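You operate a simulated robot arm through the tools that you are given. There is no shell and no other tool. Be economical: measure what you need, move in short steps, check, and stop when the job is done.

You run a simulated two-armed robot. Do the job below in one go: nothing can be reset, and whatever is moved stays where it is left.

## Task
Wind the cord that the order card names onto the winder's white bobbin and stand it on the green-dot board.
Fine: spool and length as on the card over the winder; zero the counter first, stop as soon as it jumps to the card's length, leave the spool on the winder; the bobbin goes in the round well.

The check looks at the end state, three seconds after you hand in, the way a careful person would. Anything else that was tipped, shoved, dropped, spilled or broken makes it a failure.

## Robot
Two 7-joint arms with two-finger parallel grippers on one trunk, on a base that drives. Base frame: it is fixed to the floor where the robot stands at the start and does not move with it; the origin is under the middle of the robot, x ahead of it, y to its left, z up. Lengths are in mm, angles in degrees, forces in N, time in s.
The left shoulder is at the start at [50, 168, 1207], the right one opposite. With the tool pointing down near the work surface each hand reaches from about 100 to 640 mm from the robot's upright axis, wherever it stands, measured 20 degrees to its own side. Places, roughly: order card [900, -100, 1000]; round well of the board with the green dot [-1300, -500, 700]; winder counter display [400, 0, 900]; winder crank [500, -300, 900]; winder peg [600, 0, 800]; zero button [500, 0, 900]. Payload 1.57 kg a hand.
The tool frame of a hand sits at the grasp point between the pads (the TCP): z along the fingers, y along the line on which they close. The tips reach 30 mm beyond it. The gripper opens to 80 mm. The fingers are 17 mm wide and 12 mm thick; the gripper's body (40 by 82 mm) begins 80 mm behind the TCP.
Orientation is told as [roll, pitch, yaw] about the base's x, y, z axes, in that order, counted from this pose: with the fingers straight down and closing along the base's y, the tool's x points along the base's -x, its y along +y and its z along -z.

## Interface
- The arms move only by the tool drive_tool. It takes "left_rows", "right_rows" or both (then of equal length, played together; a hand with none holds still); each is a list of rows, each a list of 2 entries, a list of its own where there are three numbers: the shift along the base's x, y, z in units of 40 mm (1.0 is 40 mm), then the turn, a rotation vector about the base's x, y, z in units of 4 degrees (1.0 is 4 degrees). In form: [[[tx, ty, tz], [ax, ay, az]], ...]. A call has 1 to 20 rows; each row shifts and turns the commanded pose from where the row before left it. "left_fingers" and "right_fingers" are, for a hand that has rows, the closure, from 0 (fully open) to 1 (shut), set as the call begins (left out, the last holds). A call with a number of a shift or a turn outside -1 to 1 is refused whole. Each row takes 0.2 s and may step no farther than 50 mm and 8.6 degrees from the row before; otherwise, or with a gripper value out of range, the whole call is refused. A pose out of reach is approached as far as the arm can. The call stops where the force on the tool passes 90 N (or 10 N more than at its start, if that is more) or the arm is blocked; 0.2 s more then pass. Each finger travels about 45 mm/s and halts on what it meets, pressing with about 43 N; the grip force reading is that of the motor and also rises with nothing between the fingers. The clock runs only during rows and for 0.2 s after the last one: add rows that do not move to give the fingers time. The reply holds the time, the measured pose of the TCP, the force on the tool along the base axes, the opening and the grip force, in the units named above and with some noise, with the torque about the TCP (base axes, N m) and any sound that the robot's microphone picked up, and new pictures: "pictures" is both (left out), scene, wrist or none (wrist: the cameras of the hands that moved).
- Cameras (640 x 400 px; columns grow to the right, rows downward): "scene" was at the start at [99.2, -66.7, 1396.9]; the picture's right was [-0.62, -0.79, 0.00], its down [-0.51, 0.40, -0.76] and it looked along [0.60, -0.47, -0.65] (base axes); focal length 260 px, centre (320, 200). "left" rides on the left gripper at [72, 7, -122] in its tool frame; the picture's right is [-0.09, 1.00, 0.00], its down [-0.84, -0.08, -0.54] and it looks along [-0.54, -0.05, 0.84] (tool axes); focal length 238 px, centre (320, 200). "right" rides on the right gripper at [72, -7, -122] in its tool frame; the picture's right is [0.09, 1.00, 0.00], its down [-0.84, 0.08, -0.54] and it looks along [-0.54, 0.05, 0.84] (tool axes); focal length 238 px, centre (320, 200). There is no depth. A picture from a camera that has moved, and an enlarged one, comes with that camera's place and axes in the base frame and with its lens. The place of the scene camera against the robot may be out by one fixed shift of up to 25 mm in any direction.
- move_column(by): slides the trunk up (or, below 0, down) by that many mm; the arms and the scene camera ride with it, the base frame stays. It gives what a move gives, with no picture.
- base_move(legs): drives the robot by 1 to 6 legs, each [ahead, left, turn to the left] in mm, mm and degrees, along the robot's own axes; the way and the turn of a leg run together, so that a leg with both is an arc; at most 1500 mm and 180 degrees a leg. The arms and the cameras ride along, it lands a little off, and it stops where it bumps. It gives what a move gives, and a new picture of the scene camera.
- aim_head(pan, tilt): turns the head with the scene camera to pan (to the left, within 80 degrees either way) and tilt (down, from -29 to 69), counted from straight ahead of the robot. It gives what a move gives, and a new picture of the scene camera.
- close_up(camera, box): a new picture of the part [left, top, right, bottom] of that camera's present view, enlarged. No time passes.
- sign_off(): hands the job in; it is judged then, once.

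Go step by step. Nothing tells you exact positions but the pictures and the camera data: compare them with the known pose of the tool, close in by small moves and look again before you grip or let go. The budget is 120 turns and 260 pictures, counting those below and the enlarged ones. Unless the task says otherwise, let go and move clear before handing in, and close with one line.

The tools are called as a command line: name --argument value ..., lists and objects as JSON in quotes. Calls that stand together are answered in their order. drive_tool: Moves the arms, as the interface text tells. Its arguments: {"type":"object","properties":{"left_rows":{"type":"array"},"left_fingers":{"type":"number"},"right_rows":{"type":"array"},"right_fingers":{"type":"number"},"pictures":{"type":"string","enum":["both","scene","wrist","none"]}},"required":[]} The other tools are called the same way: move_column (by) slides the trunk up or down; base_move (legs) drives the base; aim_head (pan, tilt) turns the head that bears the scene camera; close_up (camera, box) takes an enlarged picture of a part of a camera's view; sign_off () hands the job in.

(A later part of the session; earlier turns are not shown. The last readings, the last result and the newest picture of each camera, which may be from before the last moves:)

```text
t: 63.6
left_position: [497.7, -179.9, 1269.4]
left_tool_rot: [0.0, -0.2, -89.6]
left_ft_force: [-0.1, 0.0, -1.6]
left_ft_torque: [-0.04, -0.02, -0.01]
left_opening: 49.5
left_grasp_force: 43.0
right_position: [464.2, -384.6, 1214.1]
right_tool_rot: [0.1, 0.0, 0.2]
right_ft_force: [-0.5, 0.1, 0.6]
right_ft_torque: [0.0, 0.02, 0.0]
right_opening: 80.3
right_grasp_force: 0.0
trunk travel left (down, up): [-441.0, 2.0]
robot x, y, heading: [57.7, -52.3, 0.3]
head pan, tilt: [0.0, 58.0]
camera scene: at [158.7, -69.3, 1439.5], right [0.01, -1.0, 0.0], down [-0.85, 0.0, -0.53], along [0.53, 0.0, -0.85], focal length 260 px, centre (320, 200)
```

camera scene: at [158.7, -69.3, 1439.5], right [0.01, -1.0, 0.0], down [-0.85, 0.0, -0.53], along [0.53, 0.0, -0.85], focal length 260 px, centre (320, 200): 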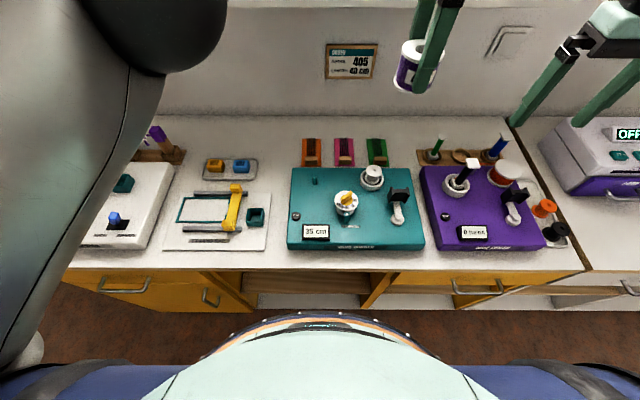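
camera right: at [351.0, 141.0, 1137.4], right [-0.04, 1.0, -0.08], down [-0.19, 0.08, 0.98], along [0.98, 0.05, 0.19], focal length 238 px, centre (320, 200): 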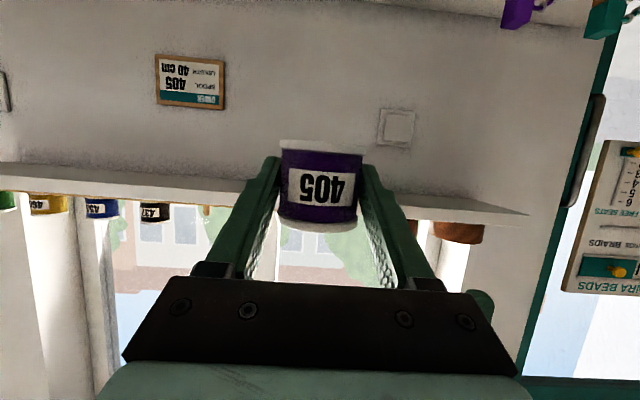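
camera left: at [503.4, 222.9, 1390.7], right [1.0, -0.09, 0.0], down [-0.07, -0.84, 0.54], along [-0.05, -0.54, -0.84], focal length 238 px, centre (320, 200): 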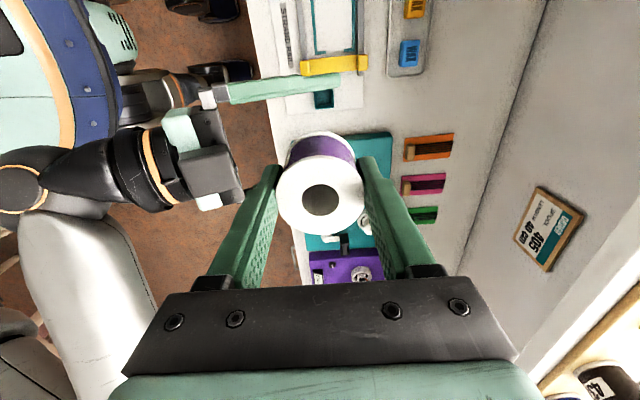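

Base is in front of the winder. I move the left hand (with spool) to the left and use the right wrist camera to measure the peg precisely.

drive_tool --left_rows '[[[0, 0.85, 0], [0, 0, 0]], [[0, 0.85, 0], [0, 0, 0]], [[0, 0.85, 0], [0, 0, 0]], [[0, 0.85, 0], [0, 0, 0]], [[0, 0.85, 0], [0, 0, 0]], [[0, 0.85, 0], [0, 0, 0]], [[0, 0.85, 0], [0, 0, 0]], [[0, 0, 0], [0, 0, 0]]]' --right_rows '[[[-0.25, 0.1, -0.3], [0, 0, 0]], [[-0.25, 0.9, -0.3], [0, 0, 0]], [[-0.25, 0.9, -0.3], [0, 0, 0]], [[-0.25, 0.9, -0.3], [0, 0, 0]], [[-0.25, 0.9, -0.3], [0, 0, 0]], [[-0.25, 0.9, -0.3], [0, 0, 0]], [[-0.25, 0.9, -0.3], [0, 0, 0]], [[0, 0.9, -0.3], [0, 0, 0]]]' --pictures "both"

```text
t: 65.4
left_position: [496.3, 55.7, 1270.9]
left_tool_rot: [0.0, -0.2, -89.6]
left_ft_force: [-1.0, 0.6, -0.5]
left_ft_torque: [0.0, 0.0, 0.0]
left_opening: 49.6
left_grasp_force: 43.1
right_position: [390.6, -151.9, 1121.6]
right_tool_rot: [0.2, -0.3, 0.2]
right_ft_force: [0.2, -0.1, -0.5]
right_ft_torque: [-0.02, 0.03, -0.03]
right_opening: 79.8
right_grasp_force: 0.0
right hand out of reach, approached as far as the arm can: row 8
trunk travel left (down, up): [-441.0, 2.0]
robot x, y, heading: [58.2, -55.5, 0.2]
head pan, tilt: [0.0, 58.0]
camera scene: at [158.2, -70.3, 1439.5], right [0.01, -1.0, 0.0], down [-0.85, 0.0, -0.53], along [0.53, 0.0, -0.85], focal length 260 px, centre (320, 200)
camera right: at [319.5, -160.2, 1243.9], right [-0.09, 1.0, 0.0], down [0.83, 0.08, 0.54], along [0.54, 0.05, -0.84], focal length 238 px, centre (320, 200)
camera left: at [503.3, 129.0, 1391.9], right [1.0, -0.09, 0.0], down [-0.07, -0.84, 0.54], along [-0.05, -0.54, -0.84], focal length 238 px, centre (320, 200)
```

scene: 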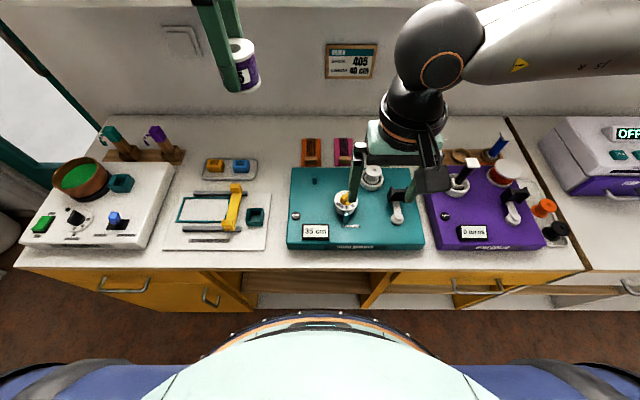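
right: 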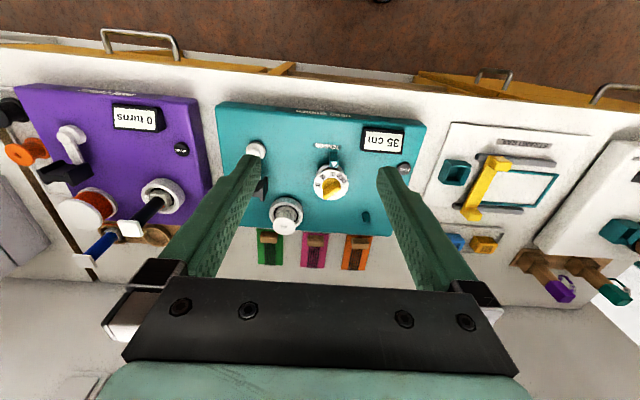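
left: 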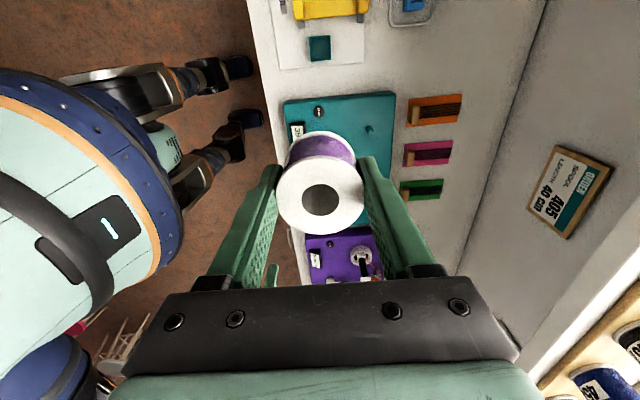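

close_up --camera "right" --box '[200, 90, 440, 240]'

close_up --camera "left" --box '[280, 80, 440, 180]'

```text
2.67 times, centred on (320, 165) of right
camera zoom: at [319.5, -160.2, 1243.9], right [-0.09, 1.0, 0.0], down [0.83, 0.08, 0.54], along [0.54, 0.05, -0.84], focal length 636 px, centre (320, 293)
```

zoom: 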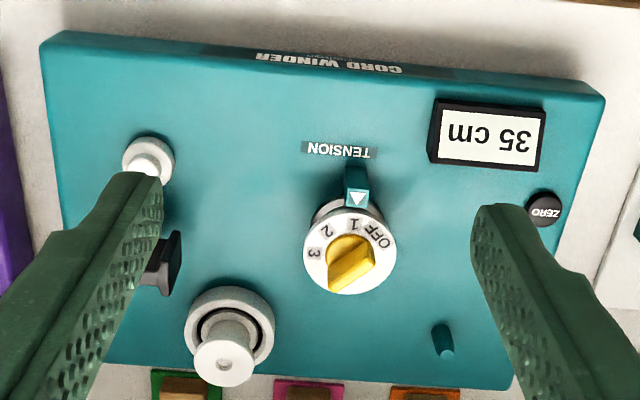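

```text
4.00 times, centred on (360, 130) of left
camera zoom: at [503.3, 129.0, 1391.9], right [1.0, -0.09, 0.0], down [-0.07, -0.84, 0.54], along [-0.05, -0.54, -0.84], focal length 953 px, centre (160, 480)
```

zoom: 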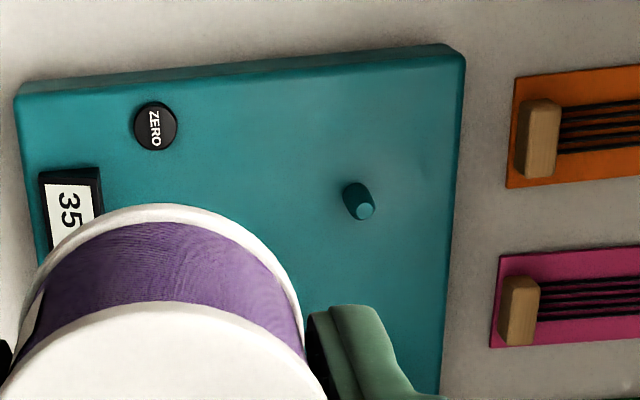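

Two views agree: peg top at (600.7, -39.7, 872), peg about 15 mm wide, spool hole about 22 mm. I lower the trunk 100 mm and bring the spool above the peg.

move_column --by -100

drive_tool --left_rows '[[[0.5, -0.5, -0.5], [0, 0, 0]], [[0.5, -0.5, -0.6], [0, 0, 0]], [[0.5, -0.5, -0.6], [0, 0, 0]], [[0.5, -0.5, -0.6], [0, 0, 0]], [[0.6, -0.4, -0.6], [0, 0, 0]], [[0, 0, -0.6], [0, 0, 0]], [[0, 0, -0.6], [0, 0, 0]], [[0, 0, -0.6], [0, 0, 0]], [[0, 0, 0], [0, 0, 0]]]'

close_up --camera "right" --box '[280, 100, 480, 280]'

```text
t: 66.8
left_position: [496.4, 57.8, 1170.5]
left_tool_rot: [0.1, -0.2, -89.6]
left_ft_force: [-0.4, 1.4, -0.4]
left_ft_torque: [-0.01, 0.01, -0.03]
left_opening: 49.4
left_grasp_force: 42.9
right_position: [390.1, -153.0, 1022.4]
right_tool_rot: [0.1, -0.1, 0.2]
right_ft_force: [0.3, -0.2, 0.0]
right_ft_torque: [-0.01, -0.01, -0.04]
right_opening: 80.0
right_grasp_force: 0.0
trunk travel left (down, up): [-341.0, 102.0]
robot x, y, heading: [55.7, -55.5, 0.2]
head pan, tilt: [0.0, 58.0]
```

```text
t: 68.8
left_position: [600.7, -37.0, 982.4]
left_tool_rot: [0.1, -0.1, -89.6]
left_ft_force: [0.0, 0.1, -0.4]
left_ft_torque: [0.0, 0.02, 0.0]
left_opening: 49.3
left_grasp_force: 43.1
right_position: [391.1, -150.6, 1022.4]
right_tool_rot: [0.3, -0.2, 0.2]
right_ft_force: [0.8, -1.1, 0.1]
right_ft_torque: [-0.01, 0.05, 0.01]
right_opening: 80.0
right_grasp_force: 0.0
trunk travel left (down, up): [-341.0, 102.0]
robot x, y, heading: [57.0, -53.8, 0.7]
head pan, tilt: [0.0, 58.0]
camera scene: at [158.7, -69.4, 1339.4], right [0.01, -1.0, 0.0], down [-0.85, 0.0, -0.53], along [0.53, 0.0, -0.85], focal length 260 px, centre (320, 200)
camera left: at [607.8, 35.0, 1103.3], right [1.0, -0.08, 0.0], down [-0.07, -0.84, 0.54], along [-0.05, -0.54, -0.84], focal length 238 px, centre (320, 200)
```

scene: 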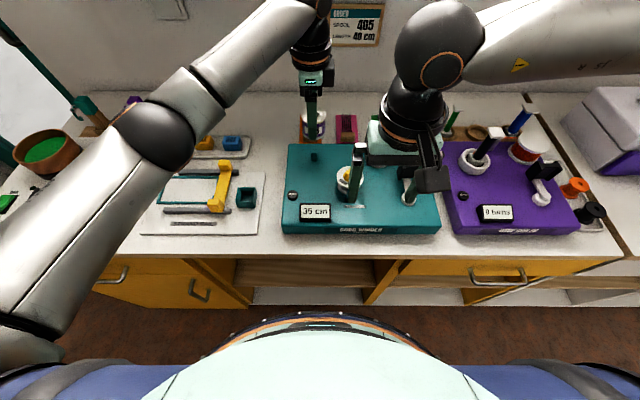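
left: 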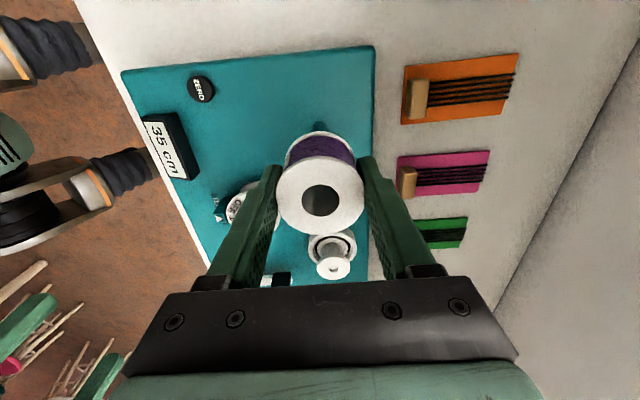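

```text
2.22 times, centred on (380, 190) of right
camera zoom: at [319.9, -159.6, 1143.8], right [-0.1, 1.0, 0.0], down [0.84, 0.08, 0.54], along [0.54, 0.05, -0.84], focal length 530 px, centre (187, 222)
```

zoom: 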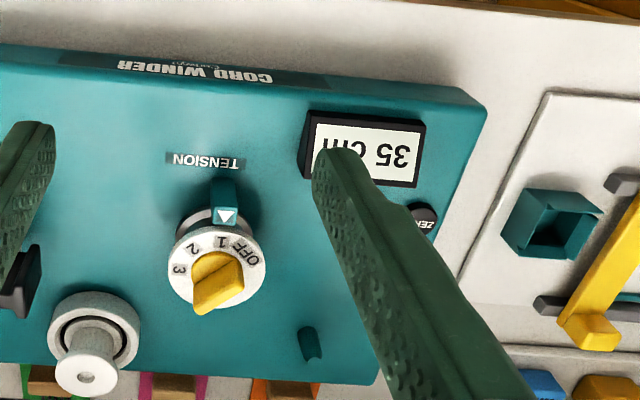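

I check the peg at higher zoom from the right camera.

close_up --camera "right" --box '[400, 230, 448, 260]'

close_up --camera "left" --box '[270, 90, 370, 170]'

```text
13.33 times, centred on (424, 245) of right
camera zoom: at [319.9, -159.6, 1143.8], right [-0.1, 1.0, 0.0], down [0.84, 0.08, 0.54], along [0.54, 0.05, -0.84], focal length 3178 px, centre (-1067, -400)
```

zoom: 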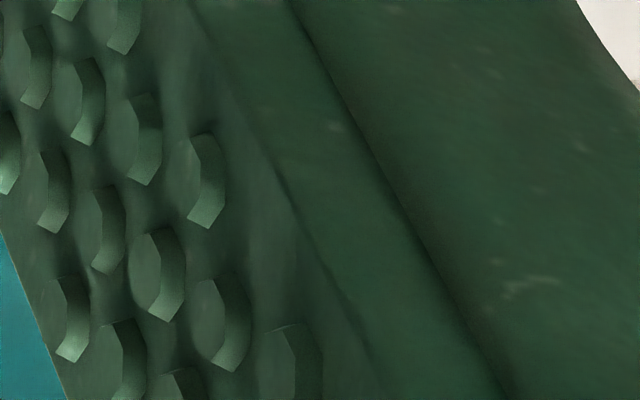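

```text
5.00 times, centred on (320, 130) of left
camera zoom: at [607.8, 35.0, 1103.3], right [1.0, -0.08, 0.0], down [-0.07, -0.84, 0.54], along [-0.05, -0.54, -0.84], focal length 1192 px, centre (320, 550)
```

zoom: 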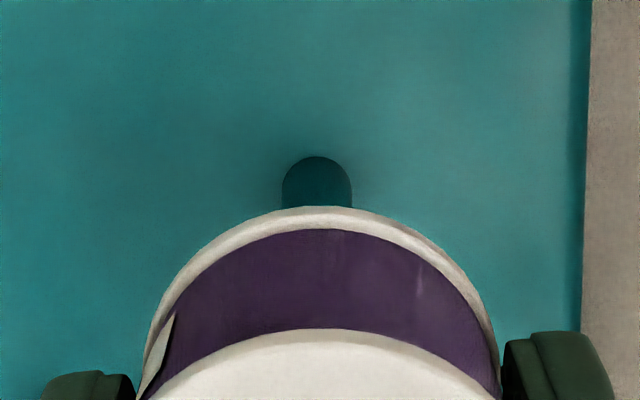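

close_up --camera "right" --box '[360, 240, 392, 260]'

```text
16.00 times, centred on (376, 250) of right
camera zoom: at [319.9, -159.6, 1143.8], right [-0.1, 1.0, 0.0], down [0.84, 0.08, 0.54], along [0.54, 0.05, -0.84], focal length 3814 px, centre (-576, -600)
```

zoom: 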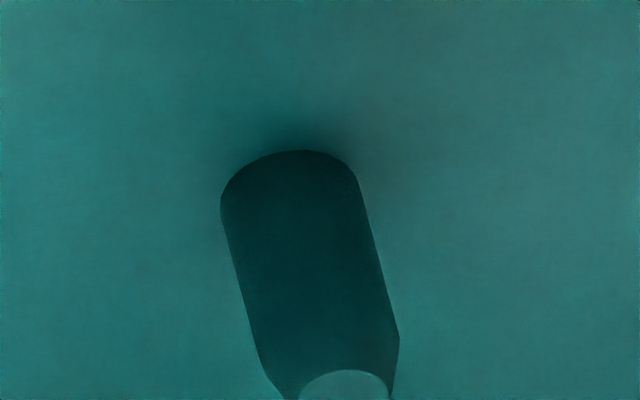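

Peg is at (601, -39). I lower to just above it and inspect.

drive_tool --left_rows '[[[0, -0.06, -0.45], [0, 0, 0]], [[0, 0, -0.45], [0, 0, 0]], [[0, 0, -0.4], [0, 0, 0]], [[0, 0, 0], [0, 0, 0]]]' --pictures "wrist"

close_up --camera "right" --box '[320, 200, 440, 290]'

```text
t: 69.8
left_position: [600.3, -40.8, 931.0]
left_tool_rot: [-0.1, -0.2, -89.5]
left_ft_force: [0.4, -0.8, -1.7]
left_ft_torque: [0.0, 0.01, 0.03]
left_opening: 49.6
left_grasp_force: 43.4
right_position: [390.9, -151.6, 1022.4]
right_tool_rot: [0.2, -0.1, 0.1]
right_ft_force: [0.1, -0.3, 0.2]
right_ft_torque: [-0.01, -0.01, 0.01]
right_opening: 80.2
right_grasp_force: 0.1
trunk travel left (down, up): [-341.0, 102.0]
robot x, y, heading: [60.4, -56.5, 0.6]
head pan, tilt: [0.0, 58.0]
camera left: at [607.5, 31.6, 1051.8], right [1.0, -0.08, 0.0], down [-0.07, -0.84, 0.54], along [-0.05, -0.54, -0.84], focal length 238 px, centre (320, 200)
```

left: 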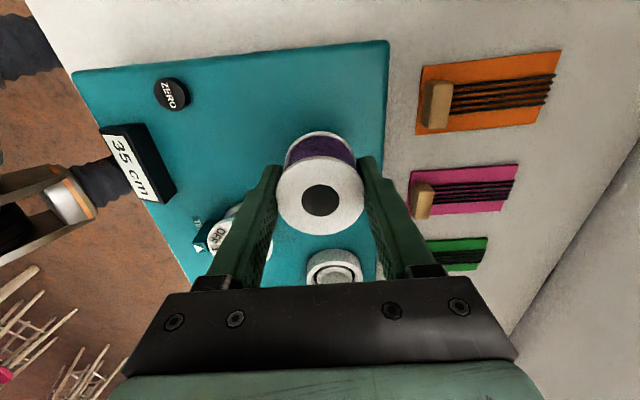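

```text
4.44 times, centred on (380, 245) of right
camera zoom: at [319.9, -159.6, 1143.8], right [-0.1, 1.0, 0.0], down [0.84, 0.08, 0.54], along [0.54, 0.05, -0.84], focal length 1059 px, centre (53, 0)
```

zoom: 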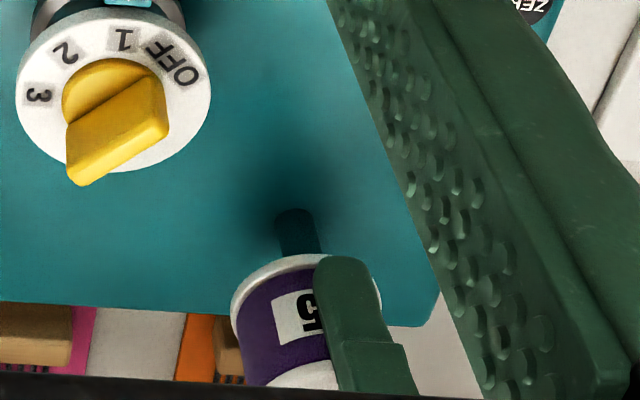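

drive_tool --left_rows '[[[0.01, 0.03, -0.2], [0, 0, 0]], [[0, 0, -0.2], [0, 0, 0]], [[0, 0, -0.15], [0, 0, 0]], [[0, 0, 0], [0, 0, 0]]]' --pictures "wrist"

close_up --camera "right" --box '[320, 200, 440, 290]'

```text
t: 70.8
left_position: [600.9, -40.3, 906.3]
left_tool_rot: [-0.1, -0.1, -89.6]
left_ft_force: [-0.5, -0.2, -1.3]
left_ft_torque: [0.01, 0.02, 0.0]
left_opening: 49.5
left_grasp_force: 43.1
right_position: [390.0, -152.2, 1022.3]
right_tool_rot: [0.3, -0.1, 0.2]
right_ft_force: [-0.1, -0.1, -0.2]
right_ft_torque: [-0.01, -0.02, -0.02]
right_opening: 80.1
right_grasp_force: 0.0
trunk travel left (down, up): [-341.0, 102.0]
robot x, y, heading: [54.6, -55.5, -0.0]
head pan, tilt: [0.0, 58.0]
camera left: at [608.3, 33.0, 1029.0], right [1.0, -0.08, 0.0], down [-0.07, -0.84, 0.54], along [-0.05, -0.54, -0.84], focal length 238 px, centre (320, 200)
```

left: 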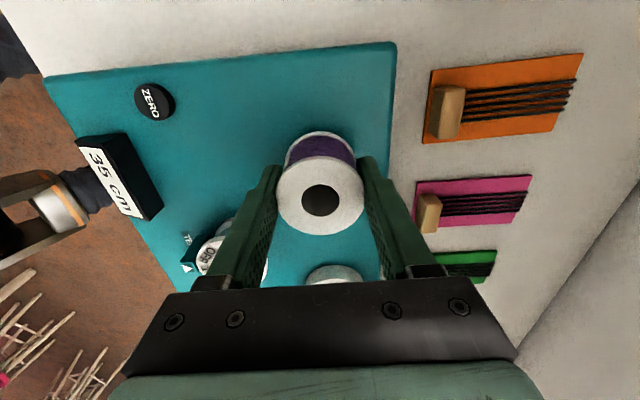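

```text
4.44 times, centred on (380, 245) of right
camera zoom: at [320.0, -159.6, 1143.8], right [-0.1, 1.0, 0.0], down [0.84, 0.08, 0.54], along [0.54, 0.05, -0.84], focal length 1059 px, centre (53, 0)
```

zoom: 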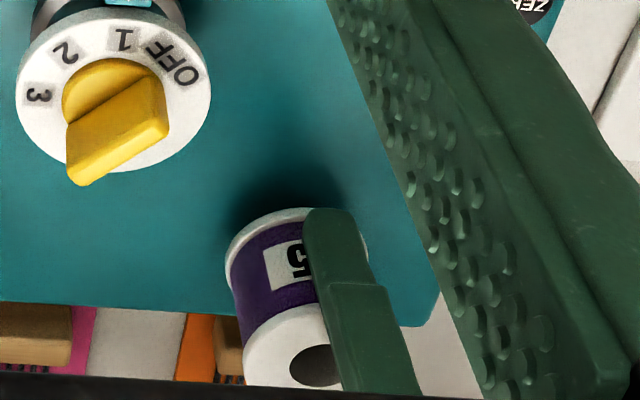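

No contact yet. I lower further in small steps.

drive_tool --left_rows '[[[0, 0.02, -0.12], [0, 0, 0]], [[0, 0, -0.12], [0, 0, 0]], [[0, 0, -0.12], [0, 0, 0]], [[0, 0, 0], [0, 0, 0]]]' --pictures "none"

close_up --camera "right" --box '[320, 200, 440, 290]'

```text
t: 71.8
left_position: [601.5, -40.2, 893.3]
left_tool_rot: [0.0, -0.1, -89.6]
left_ft_force: [0.1, 0.3, -1.0]
left_ft_torque: [0.01, 0.0, 0.01]
left_opening: 49.6
left_grasp_force: 42.9
right_position: [390.0, -151.2, 1020.9]
right_tool_rot: [0.2, -0.1, 0.3]
right_ft_force: [-0.1, -0.1, 0.3]
right_ft_torque: [0.01, -0.01, 0.0]
right_opening: 80.1
right_grasp_force: 0.1
trunk travel left (down, up): [-341.0, 102.0]
robot x, y, heading: [59.7, -53.6, 0.6]
head pan, tilt: [0.0, 58.0]
```

```text
4.44 times, centred on (380, 245) of right
camera zoom: at [320.0, -159.6, 1143.8], right [-0.1, 1.0, 0.0], down [0.84, 0.08, 0.54], along [0.54, 0.05, -0.84], focal length 1059 px, centre (53, 0)
```

zoom: 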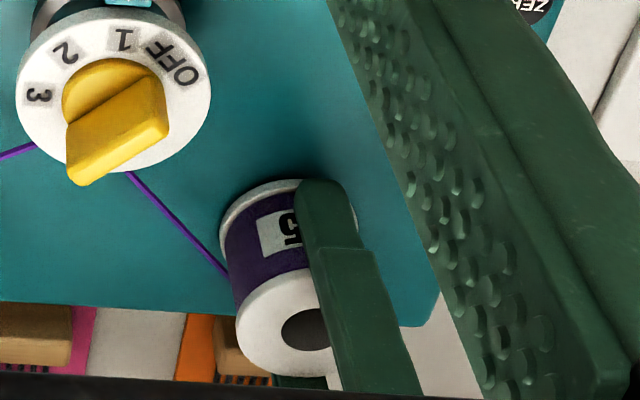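

The purple cord has threaded itself: the spool is on the peg. I lower until it seats, then release.

drive_tool --left_rows '[[[0, 0, -0.08], [0, 0, 0]], [[0, 0, -0.08], [0, 0, 0]], [[0, 0, 0], [0, 0, 0]]]' --pictures "none"

```text
t: 72.6
left_position: [602.1, -40.0, 889.0]
left_tool_rot: [0.3, -0.3, -89.6]
left_ft_force: [0.4, 1.6, 18.5]
left_ft_torque: [0.14, 0.39, -0.05]
left_opening: 49.4
left_grasp_force: 43.3
right_position: [390.7, -152.2, 1022.7]
right_tool_rot: [0.2, -0.2, 0.2]
right_ft_force: [-0.3, 0.0, 0.8]
right_ft_torque: [-0.04, 0.0, 0.05]
right_opening: 79.9
right_grasp_force: 0.1
trunk travel left (down, up): [-341.0, 102.0]
robot x, y, heading: [56.0, -59.2, 0.4]
head pan, tilt: [0.0, 58.0]
```

Seated. Open and rise.

drive_tool --left_rows '[[[0, 0, 0.03], [0, 0, 0]], [[0, 0, 0], [0, 0, 0]], [[0, 0, 0], [0, 0, 0]], [[0, 0, 0], [0, 0, 0]], [[0, 0, 0], [0, 0, 0]]]' --left_fingers 0 --pictures "none"

drive_tool --left_rows '[[[0, 0, 0.4], [0, 0, 0]], [[0, 0, 0.8], [0, 0, 0]], [[0, 0, 0.9], [0, 0, 0]], [[0, 0, 0.9], [0, 0, 0]], [[0, 0, 0], [0, 0, 0]]]'

close_up --camera "right" --box '[200, 120, 440, 290]'

```text
t: 73.8
left_position: [601.4, -38.2, 889.1]
left_tool_rot: [0.0, -0.1, -89.6]
left_ft_force: [1.1, -0.1, 1.0]
left_ft_torque: [0.0, -0.03, -0.01]
left_opening: 79.8
left_grasp_force: 0.1
right_position: [390.6, -151.4, 1021.9]
right_tool_rot: [0.2, -0.1, 0.2]
right_ft_force: [0.3, -0.7, 0.8]
right_ft_torque: [0.0, 0.02, -0.02]
right_opening: 80.3
right_grasp_force: 0.0
trunk travel left (down, up): [-341.0, 102.0]
robot x, y, heading: [60.5, -54.5, 0.7]
head pan, tilt: [0.0, 58.0]
```

```text
t: 75.0
left_position: [600.3, -39.6, 1008.0]
left_tool_rot: [0.0, -0.1, -89.6]
left_ft_force: [0.8, 0.1, 0.1]
left_ft_torque: [-0.01, 0.02, -0.01]
left_opening: 80.1
left_grasp_force: 0.0
right_position: [391.5, -152.1, 1022.0]
right_tool_rot: [0.2, -0.2, 0.3]
right_ft_force: [-0.5, 0.2, -0.2]
right_ft_torque: [-0.01, 0.0, 0.02]
right_opening: 80.0
right_grasp_force: 0.0
trunk travel left (down, up): [-341.0, 102.0]
robot x, y, heading: [55.5, -57.1, 0.3]
head pan, tilt: [0.0, 58.0]
camera scene: at [158.7, -69.4, 1339.4], right [0.01, -1.0, 0.0], down [-0.85, 0.0, -0.53], along [0.53, 0.0, -0.85], focal length 260 px, centre (320, 200)
camera left: at [607.6, 33.8, 1130.3], right [1.0, -0.09, 0.0], down [-0.07, -0.84, 0.54], along [-0.05, -0.54, -0.84], focal length 238 px, centre (320, 200)
```

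scene: 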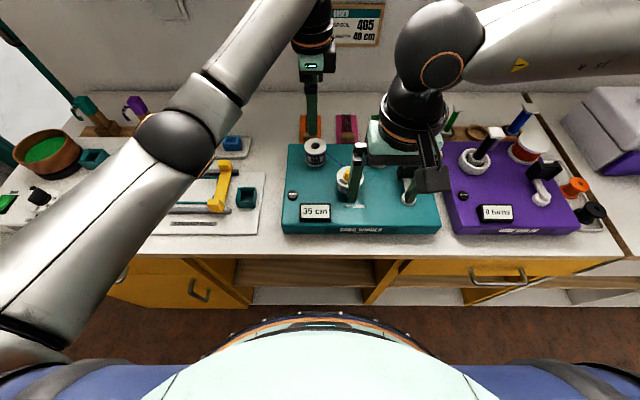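
left: 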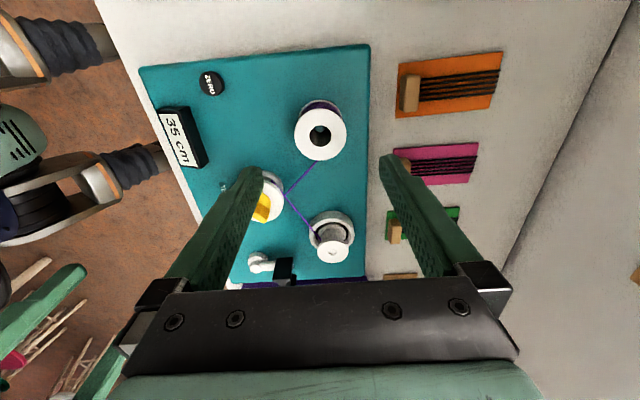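

```text
2.35 times, centred on (320, 205) of right
camera zoom: at [320.0, -159.6, 1143.8], right [-0.1, 1.0, 0.0], down [0.84, 0.08, 0.54], along [0.54, 0.05, -0.84], focal length 561 px, centre (320, 188)
```

zoom: 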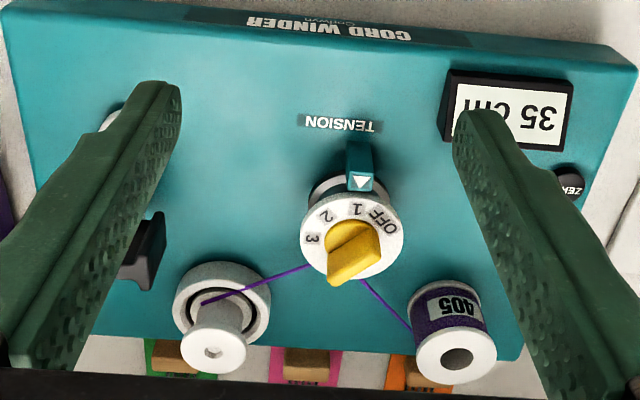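

The cord now runs spool → tension disc → bobbin. The zero button triangulates to about (488, 12, 855); I close the left fingers and move above it.

drive_tool --left_rows '[[[-0.7, 0.32, 0], [0, 0, 0]], [[-0.7, 0.32, 0], [0, 0, 0]], [[-0.7, 0.32, 0], [0, 0, 0]], [[-0.7, 0.33, 0], [0, 0, 0]], [[0, 0, -0.8], [0, 0, 0]], [[0, 0, -0.8], [0, 0, 0]], [[0, 0, -0.5], [0, 0, 0]], [[0, 0, 0], [0, 0, 0]]]' --left_fingers 1 --pictures "wrist"

close_up --camera "right" --box '[360, 100, 520, 220]'

```text
t: 76.8
left_position: [487.4, 11.5, 924.9]
left_tool_rot: [0.0, -0.2, -89.6]
left_ft_force: [0.9, 0.5, -0.5]
left_ft_torque: [0.01, 0.0, -0.01]
left_opening: 0.2
left_grasp_force: 21.3
right_position: [391.7, -150.7, 1021.9]
right_tool_rot: [0.2, -0.1, 0.2]
right_ft_force: [0.0, -0.4, -0.7]
right_ft_torque: [-0.03, 0.0, 0.04]
right_opening: 80.0
right_grasp_force: 0.1
trunk travel left (down, up): [-341.0, 102.0]
robot x, y, heading: [59.5, -54.4, 0.1]
head pan, tilt: [0.0, 58.0]
camera left: at [495.1, 83.5, 1046.6], right [1.0, -0.08, 0.0], down [-0.07, -0.84, 0.54], along [-0.05, -0.54, -0.84], focal length 238 px, centre (320, 200)
```

left: 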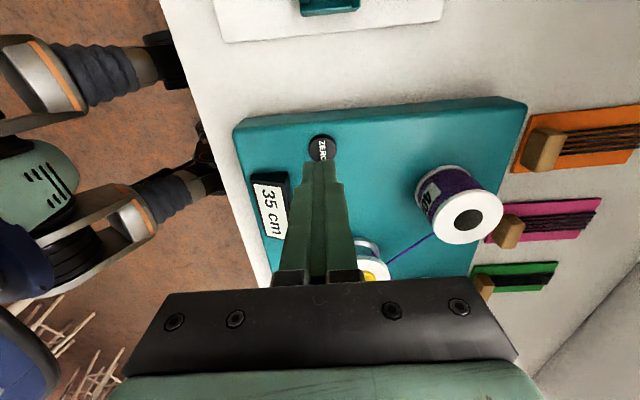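

```text
3.33 times, centred on (440, 160) of right
camera zoom: at [319.9, -159.6, 1143.8], right [-0.1, 1.0, 0.0], down [0.84, 0.08, 0.54], along [0.54, 0.05, -0.84], focal length 794 px, centre (-80, 333)
```

zoom: 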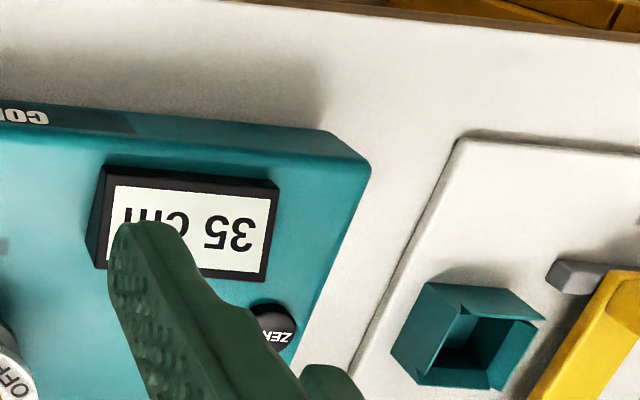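

Aligned over the button. I press down gently.

drive_tool --left_rows '[[[0.04, 0.01, -0.5], [0, 0, 0]], [[0, 0, -0.35], [0, 0, 0]], [[0, 0, -0.12], [0, 0, 0]], [[0, 0, 0], [0, 0, 0]]]' --pictures "wrist"

```text
t: 77.8
left_position: [491.1, 11.6, 885.5]
left_tool_rot: [0.1, -0.2, -89.6]
left_ft_force: [-0.3, 0.1, 1.2]
left_ft_torque: [0.03, 0.0, 0.02]
left_opening: 0.0
left_grasp_force: 21.6
right_position: [390.7, -150.6, 1022.5]
right_tool_rot: [0.2, -0.1, 0.2]
right_ft_force: [0.0, -0.5, -0.6]
right_ft_torque: [-0.03, 0.01, 0.02]
right_opening: 79.9
right_grasp_force: 0.1
trunk travel left (down, up): [-341.0, 102.0]
robot x, y, heading: [56.3, -53.6, 0.3]
head pan, tilt: [0.0, 58.0]
heard: click
camera left: at [498.6, 83.9, 1007.3], right [1.0, -0.08, 0.0], down [-0.07, -0.84, 0.54], along [-0.04, -0.54, -0.84], focal length 238 px, centre (320, 200)
```

left: 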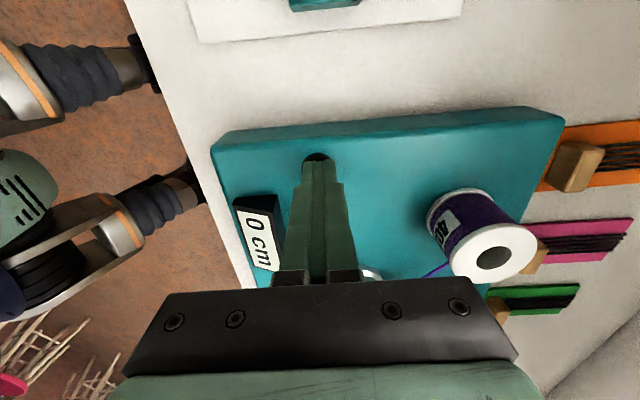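

Counter reads 0 cm. I raise the left hand aside and move the right hand so its camera sees the crank.

drive_tool --left_rows '[[[0, 0, 0.5], [0, 0, 0]], [[0, 0, 0.8], [0, 0, 0]], [[0, 0.5, 0.8], [0, 0, 0]], [[0, 0.6, 0.8], [0, 0, 0]], [[0, 0.6, 0], [0, 0, 0]]]' --right_rows '[[[0, -0.5, 0], [0, 0, 0]], [[0, -0.5, 0], [0, 0, 0]], [[0, -0.2, 0], [0, 0, 0]], [[0, 0, 0], [0, 0, 0]], [[0, 0, 0], [0, 0, 0]]]'

close_up --camera "right" --box '[220, 120, 460, 280]'

close_up --camera "left" --box '[200, 160, 440, 310]'

```text
t: 79.0
left_position: [490.2, 82.3, 1002.0]
left_tool_rot: [-0.1, 0.0, -89.7]
left_ft_force: [0.1, -0.2, 0.2]
left_ft_torque: [-0.01, -0.02, -0.01]
left_opening: 0.1
left_grasp_force: 21.2
right_position: [390.8, -200.0, 1021.5]
right_tool_rot: [0.1, 0.0, 0.2]
right_ft_force: [0.3, 1.0, 0.8]
right_ft_torque: [-0.02, -0.01, -0.02]
right_opening: 79.9
right_grasp_force: 0.1
trunk travel left (down, up): [-341.0, 102.0]
robot x, y, heading: [58.3, -54.4, 0.4]
head pan, tilt: [0.0, 58.0]
camera scene: at [158.6, -69.0, 1339.4], right [0.01, -1.0, 0.0], down [-0.85, 0.0, -0.53], along [0.53, 0.0, -0.85], focal length 260 px, centre (320, 200)
camera right: at [319.9, -208.0, 1143.6], right [-0.1, 1.0, 0.0], down [0.84, 0.08, 0.54], along [0.54, 0.05, -0.84], focal length 238 px, centre (320, 200)
camera left: at [497.1, 154.6, 1123.8], right [1.0, -0.09, 0.0], down [-0.07, -0.84, 0.54], along [-0.05, -0.54, -0.84], focal length 238 px, centre (320, 200)
```

scene: 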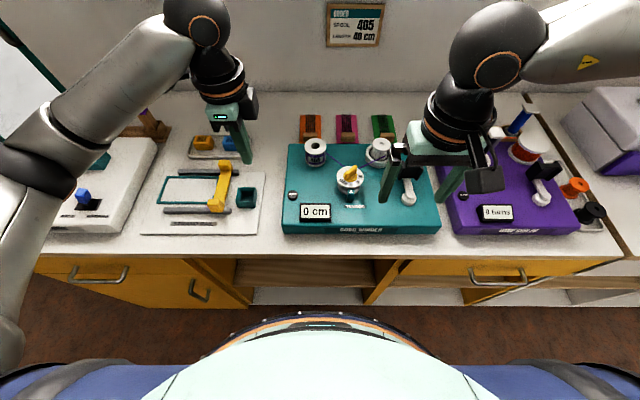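
right: 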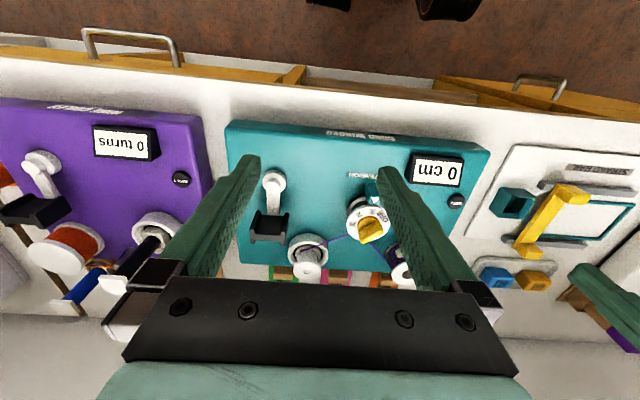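
left: 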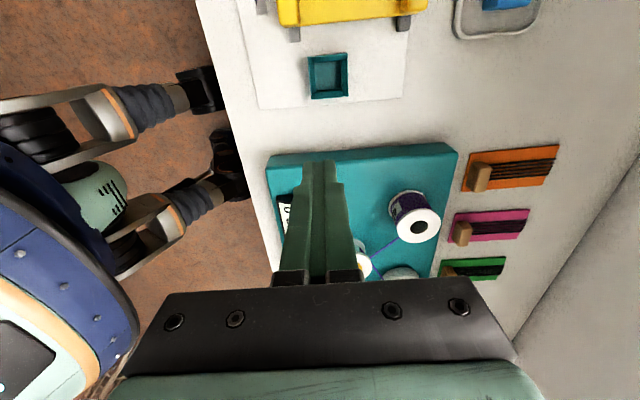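

```text
2.50 times, centred on (340, 200) of right
camera zoom: at [319.9, -208.0, 1143.6], right [-0.1, 1.0, 0.0], down [0.84, 0.08, 0.54], along [0.54, 0.05, -0.84], focal length 596 px, centre (270, 200)
```

zoom: 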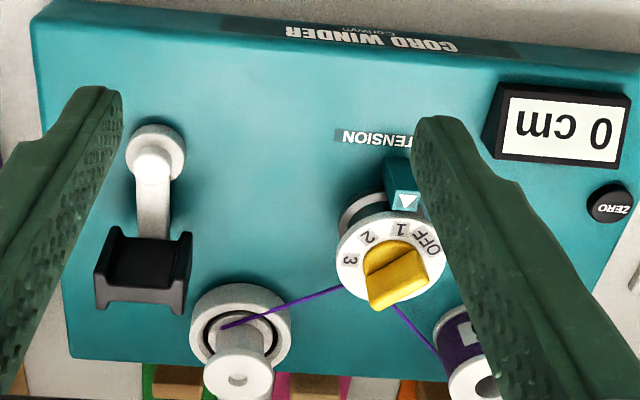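

```text
2.67 times, centred on (320, 235) of left
camera zoom: at [497.1, 154.6, 1123.8], right [1.0, -0.09, 0.0], down [-0.07, -0.84, 0.54], along [-0.05, -0.54, -0.84], focal length 636 px, centre (320, 107)
```

zoom: 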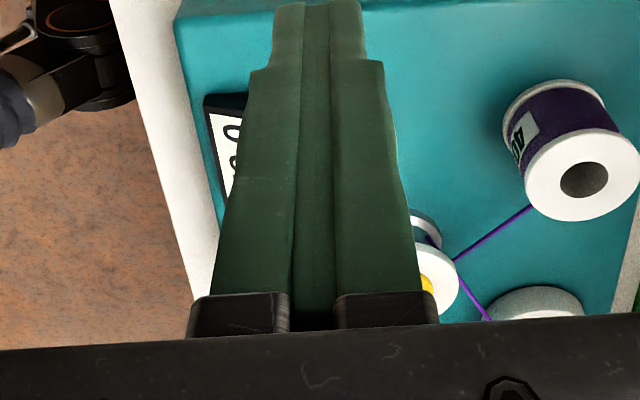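

close_up --camera "right" --box '[240, 160, 320, 250]'

close_up --camera "scene" --box '[370, 130, 450, 220]'

```text
4.44 times, centred on (280, 205) of right
camera zoom: at [319.9, -208.0, 1143.6], right [-0.1, 1.0, 0.0], down [0.84, 0.08, 0.54], along [0.54, 0.05, -0.84], focal length 1059 px, centre (498, 178)
```

zoom: 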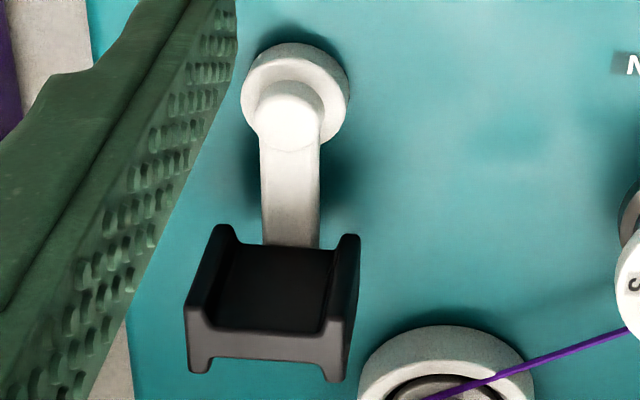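

```text
4.44 times, centred on (410, 175) of scene
camera zoom: at [158.6, -69.0, 1339.4], right [0.01, -1.0, 0.0], down [-0.85, 0.0, -0.53], along [0.53, 0.0, -0.85], focal length 1154 px, centre (-80, 311)
```

zoom: 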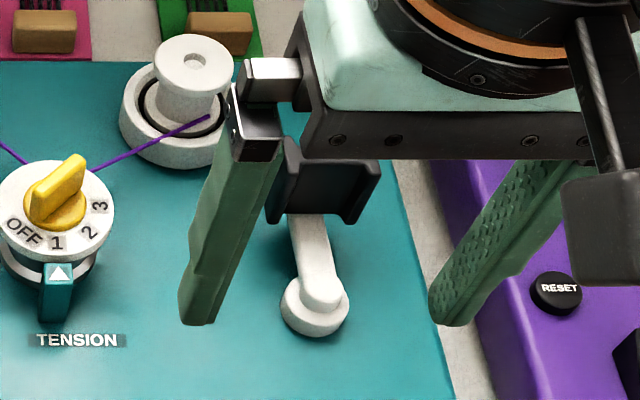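

I take a second view of the crank from 80 mm further right to triangulate the handle.

drive_tool --right_rows '[[[0, -0.7, 0], [0, 0, 0]], [[0, -0.7, 0], [0, 0, 0]], [[0, -0.7, 0], [0, 0, 0]], [[0, 0, 0], [0, 0, 0]]]' --pictures "none"

close_up --camera "right" --box '[290, 150, 410, 240]'

```text
t: 80.0
left_position: [490.9, 81.5, 1001.2]
left_tool_rot: [0.1, -0.1, -89.7]
left_ft_force: [-0.4, 0.1, 0.4]
left_ft_torque: [0.02, -0.02, -0.01]
left_opening: 0.1
left_grasp_force: 20.8
right_position: [390.2, -283.3, 1021.8]
right_tool_rot: [0.2, -0.1, 0.3]
right_ft_force: [-0.1, 1.1, 0.0]
right_ft_torque: [0.01, 0.01, -0.02]
right_opening: 80.2
right_grasp_force: 0.0
trunk travel left (down, up): [-341.0, 102.0]
robot x, y, heading: [57.2, -55.2, 0.2]
head pan, tilt: [0.0, 58.0]
```

```text
4.44 times, centred on (350, 195) of right
camera zoom: at [319.3, -291.1, 1143.5], right [-0.1, 1.0, 0.0], down [0.84, 0.08, 0.54], along [0.54, 0.05, -0.84], focal length 1059 px, centre (187, 222)
```

zoom: 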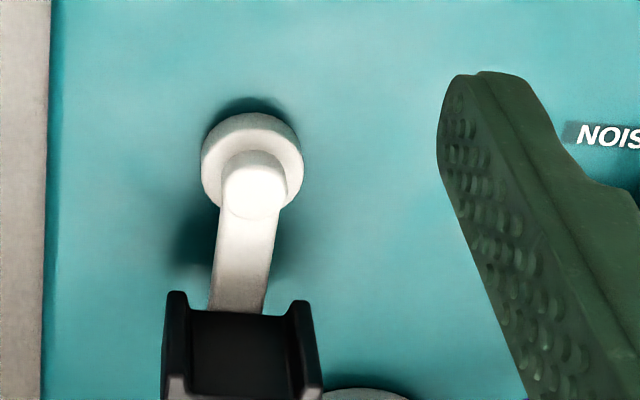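

Hub is at (481, -256) and the handle centre at about (541, -257), top z≈875, radius 60. I move the right hand above the handle.

drive_tool --right_rows '[[[0.94, 0.16, 0], [0, 0, 0]], [[0.94, 0.16, 0], [0, 0, 0]], [[0.94, 0.16, -0.3], [0, 0, 0]], [[0.94, 0.16, -0.4], [0, 0, 0]], [[0, 0, -0.6], [0, 0, 0]], [[0, 0, -0.5], [0, 0, 0]], [[0, 0, 0], [0, 0, 0]]]'

close_up --camera "right" --box '[220, 120, 420, 280]'

```text
t: 81.6
left_position: [489.2, 82.7, 1001.9]
left_tool_rot: [0.1, -0.1, -89.6]
left_ft_force: [0.2, -0.2, -0.6]
left_ft_torque: [-0.01, -0.01, -0.01]
left_opening: 0.2
left_grasp_force: 21.8
right_position: [539.9, -257.6, 951.4]
right_tool_rot: [0.3, -0.1, 0.3]
right_ft_force: [-0.3, -0.1, -0.2]
right_ft_torque: [0.03, -0.01, 0.01]
right_opening: 79.8
right_grasp_force: 0.1
trunk travel left (down, up): [-341.0, 102.0]
robot x, y, heading: [56.8, -56.6, 0.4]
head pan, tilt: [0.0, 58.0]
camera scene: at [158.5, -69.3, 1339.5], right [0.01, -1.0, 0.0], down [-0.85, 0.0, -0.53], along [0.53, 0.0, -0.85], focal length 260 px, centre (320, 200)
camera right: at [470.1, -266.2, 1072.8], right [-0.1, 1.0, 0.0], down [0.84, 0.08, 0.54], along [0.54, 0.05, -0.84], focal length 238 px, centre (320, 200)
```

scene: 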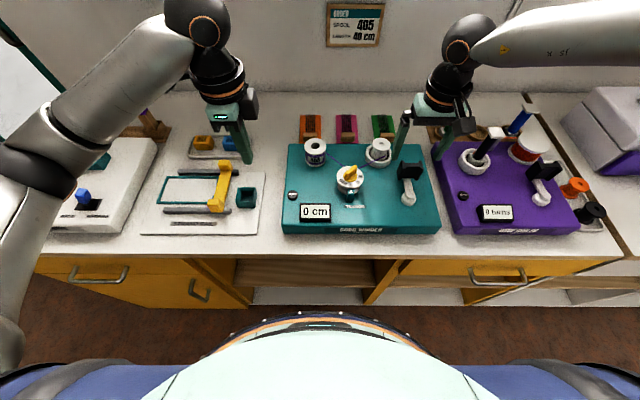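
right: 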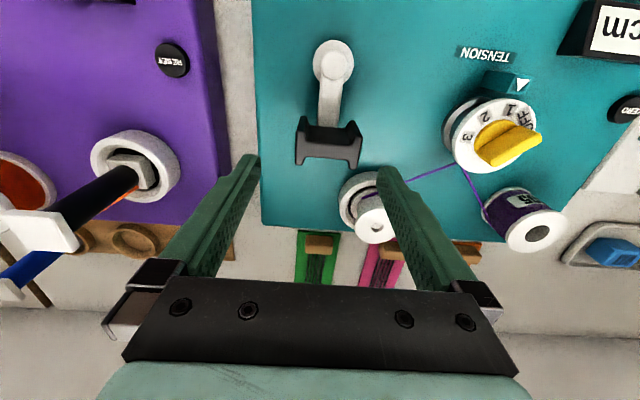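

```text
2.50 times, centred on (320, 200) of right
camera zoom: at [470.1, -266.2, 1072.8], right [-0.1, 1.0, 0.0], down [0.84, 0.08, 0.54], along [0.54, 0.05, -0.84], focal length 596 px, centre (320, 200)
```

zoom: 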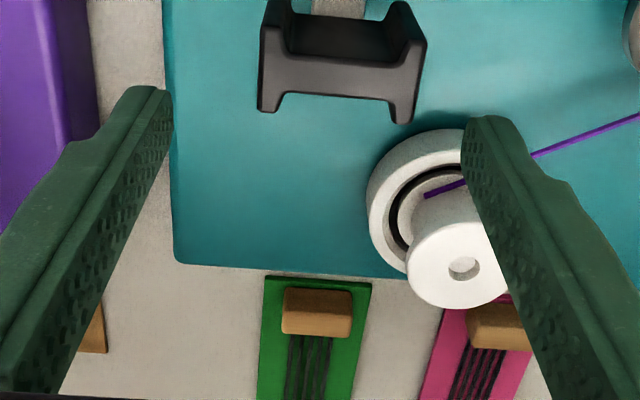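

I want the handle's true shape; I zoom with the head camera.

close_up --camera "scene" --box '[390, 150, 430, 210]'

close_up --camera "right" --box '[280, 100, 380, 180]'

```text
6.67 times, centred on (410, 180) of scene
camera zoom: at [158.5, -69.3, 1339.5], right [0.01, -1.0, 0.0], down [-0.85, 0.0, -0.53], along [0.53, 0.0, -0.85], focal length 1731 px, centre (-280, 333)
```

zoom: 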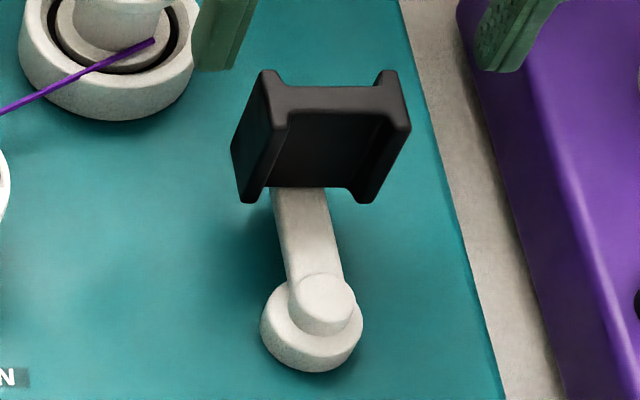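

```text
5.00 times, centred on (330, 140) of right
camera zoom: at [470.1, -266.2, 1072.8], right [-0.1, 1.0, 0.0], down [0.84, 0.08, 0.54], along [0.54, 0.05, -0.84], focal length 1192 px, centre (270, 500)
```

zoom: 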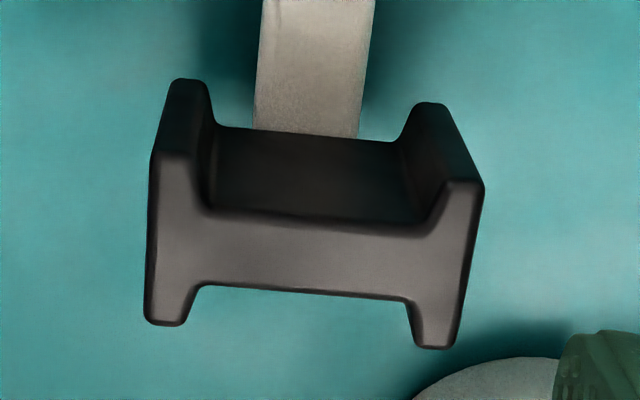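

Now clear: the handle is an upright H-block with finger recesses front and back, centre (531.5, -255.5), top z≈914. The fingers should close along x on its web, so I turn the right hand 90° above it.

drive_tool --right_rows '[[[0, 0, 0.5], [0, 0, 1]], [[0, 0, 0.5], [0, 0, 1]], [[0, 0, 0], [0, 0, 1]], [[0, 0, 0], [0, 0, 1]], [[0, 0, 0], [0, 0, 1]], [[0, 0, 0], [0, 0, 1]], [[0, 0, 0], [0, 0, 1]], [[0, 0, 0], [0, 0, 1]], [[0, 0, 0], [0, 0, 1]], [[0, 0, 0], [0, 0, 1]], [[0, 0, 0], [0, 0, 1]], [[0, 0, 0], [0, 0, 1]], [[0, 0, 0], [0, 0, 1]], [[0, 0, 0], [0, 0, 1]], [[0, 0, 0], [0, 0, 1]], [[0, 0, 0], [0, 0, 1]], [[0, 0, 0], [0, 0, 1]], [[0, 0, 0], [0, 0, 1]], [[0, 0, 0], [0, 0, 1]], [[0, 0, 0], [0, 0, 1]]]' --pictures "none"

drive_tool --right_rows '[[[-0.1, 0.03, 0], [0, 0, 1]], [[-0.1, 0.03, 0], [0, 0, 1]], [[0, 0, 0], [0, 0, 0.4]], [[0, 0, 0], [0, 0, 0]]]'

```text
t: 85.8
left_position: [491.0, 81.8, 1001.7]
left_tool_rot: [0.1, -0.1, -89.6]
left_ft_force: [-0.6, 0.4, 0.8]
left_ft_torque: [0.01, -0.01, -0.02]
left_opening: 0.0
left_grasp_force: 21.2
right_position: [381.2, -159.9, 974.9]
right_tool_rot: [-0.2, -0.1, 79.8]
right_ft_force: [0.5, 0.4, 0.2]
right_ft_torque: [-0.01, 0.0, 0.0]
right_opening: 80.0
right_grasp_force: 0.0
right hand out of reach, approached as far as the arm can: row 11, 12, 13, 14, 15, 16, 17, 18, 19, 20
trunk travel left (down, up): [-341.0, 102.0]
robot x, y, heading: [55.4, -52.3, 0.5]
head pan, tilt: [0.0, 58.0]
```

```text
t: 86.8
left_position: [489.5, 83.0, 1001.3]
left_tool_rot: [-0.1, -0.1, -89.5]
left_ft_force: [0.0, 0.0, -0.1]
left_ft_torque: [-0.02, -0.01, 0.01]
left_opening: 0.0
left_grasp_force: 20.8
right_position: [338.4, -160.0, 972.8]
right_tool_rot: [-0.4, -0.2, 88.8]
right_ft_force: [0.4, 0.0, -0.6]
right_ft_torque: [0.01, -0.03, 0.01]
right_opening: 80.1
right_grasp_force: 0.0
right hand out of reach, approached as far as the arm can: row 1, 2, 3
trunk travel left (down, up): [-341.0, 102.0]
robot x, y, heading: [54.8, -57.8, 0.3]
head pan, tilt: [0.0, 58.0]
camera scene: at [158.7, -69.4, 1339.4], right [0.01, -1.0, 0.0], down [-0.85, 0.0, -0.53], along [0.53, 0.0, -0.85], focal length 260 px, centre (320, 200)
camera right: at [343.8, -232.3, 1095.0], right [-1.0, -0.07, -0.01], down [-0.06, 0.84, 0.54], along [-0.03, 0.54, -0.84], focal length 238 px, centre (320, 200)
```

scene: 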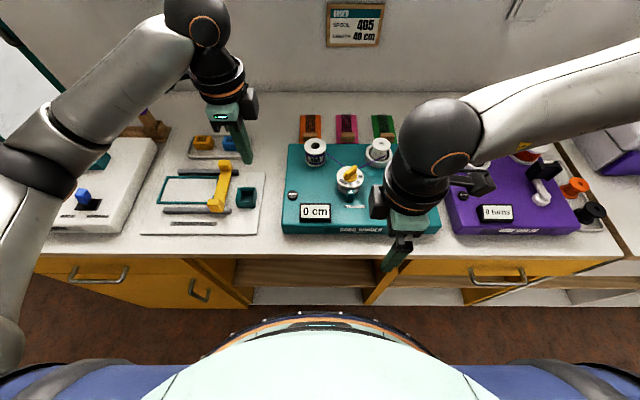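
right: 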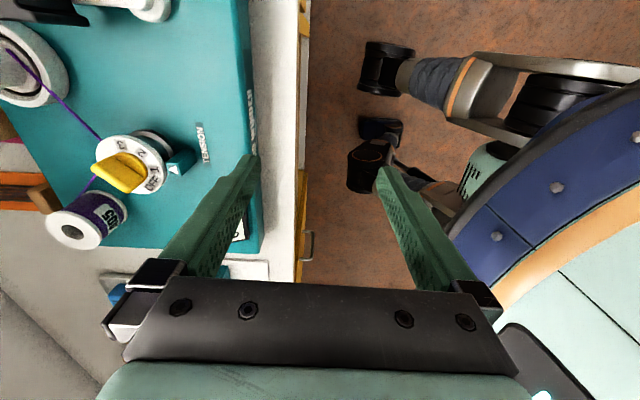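

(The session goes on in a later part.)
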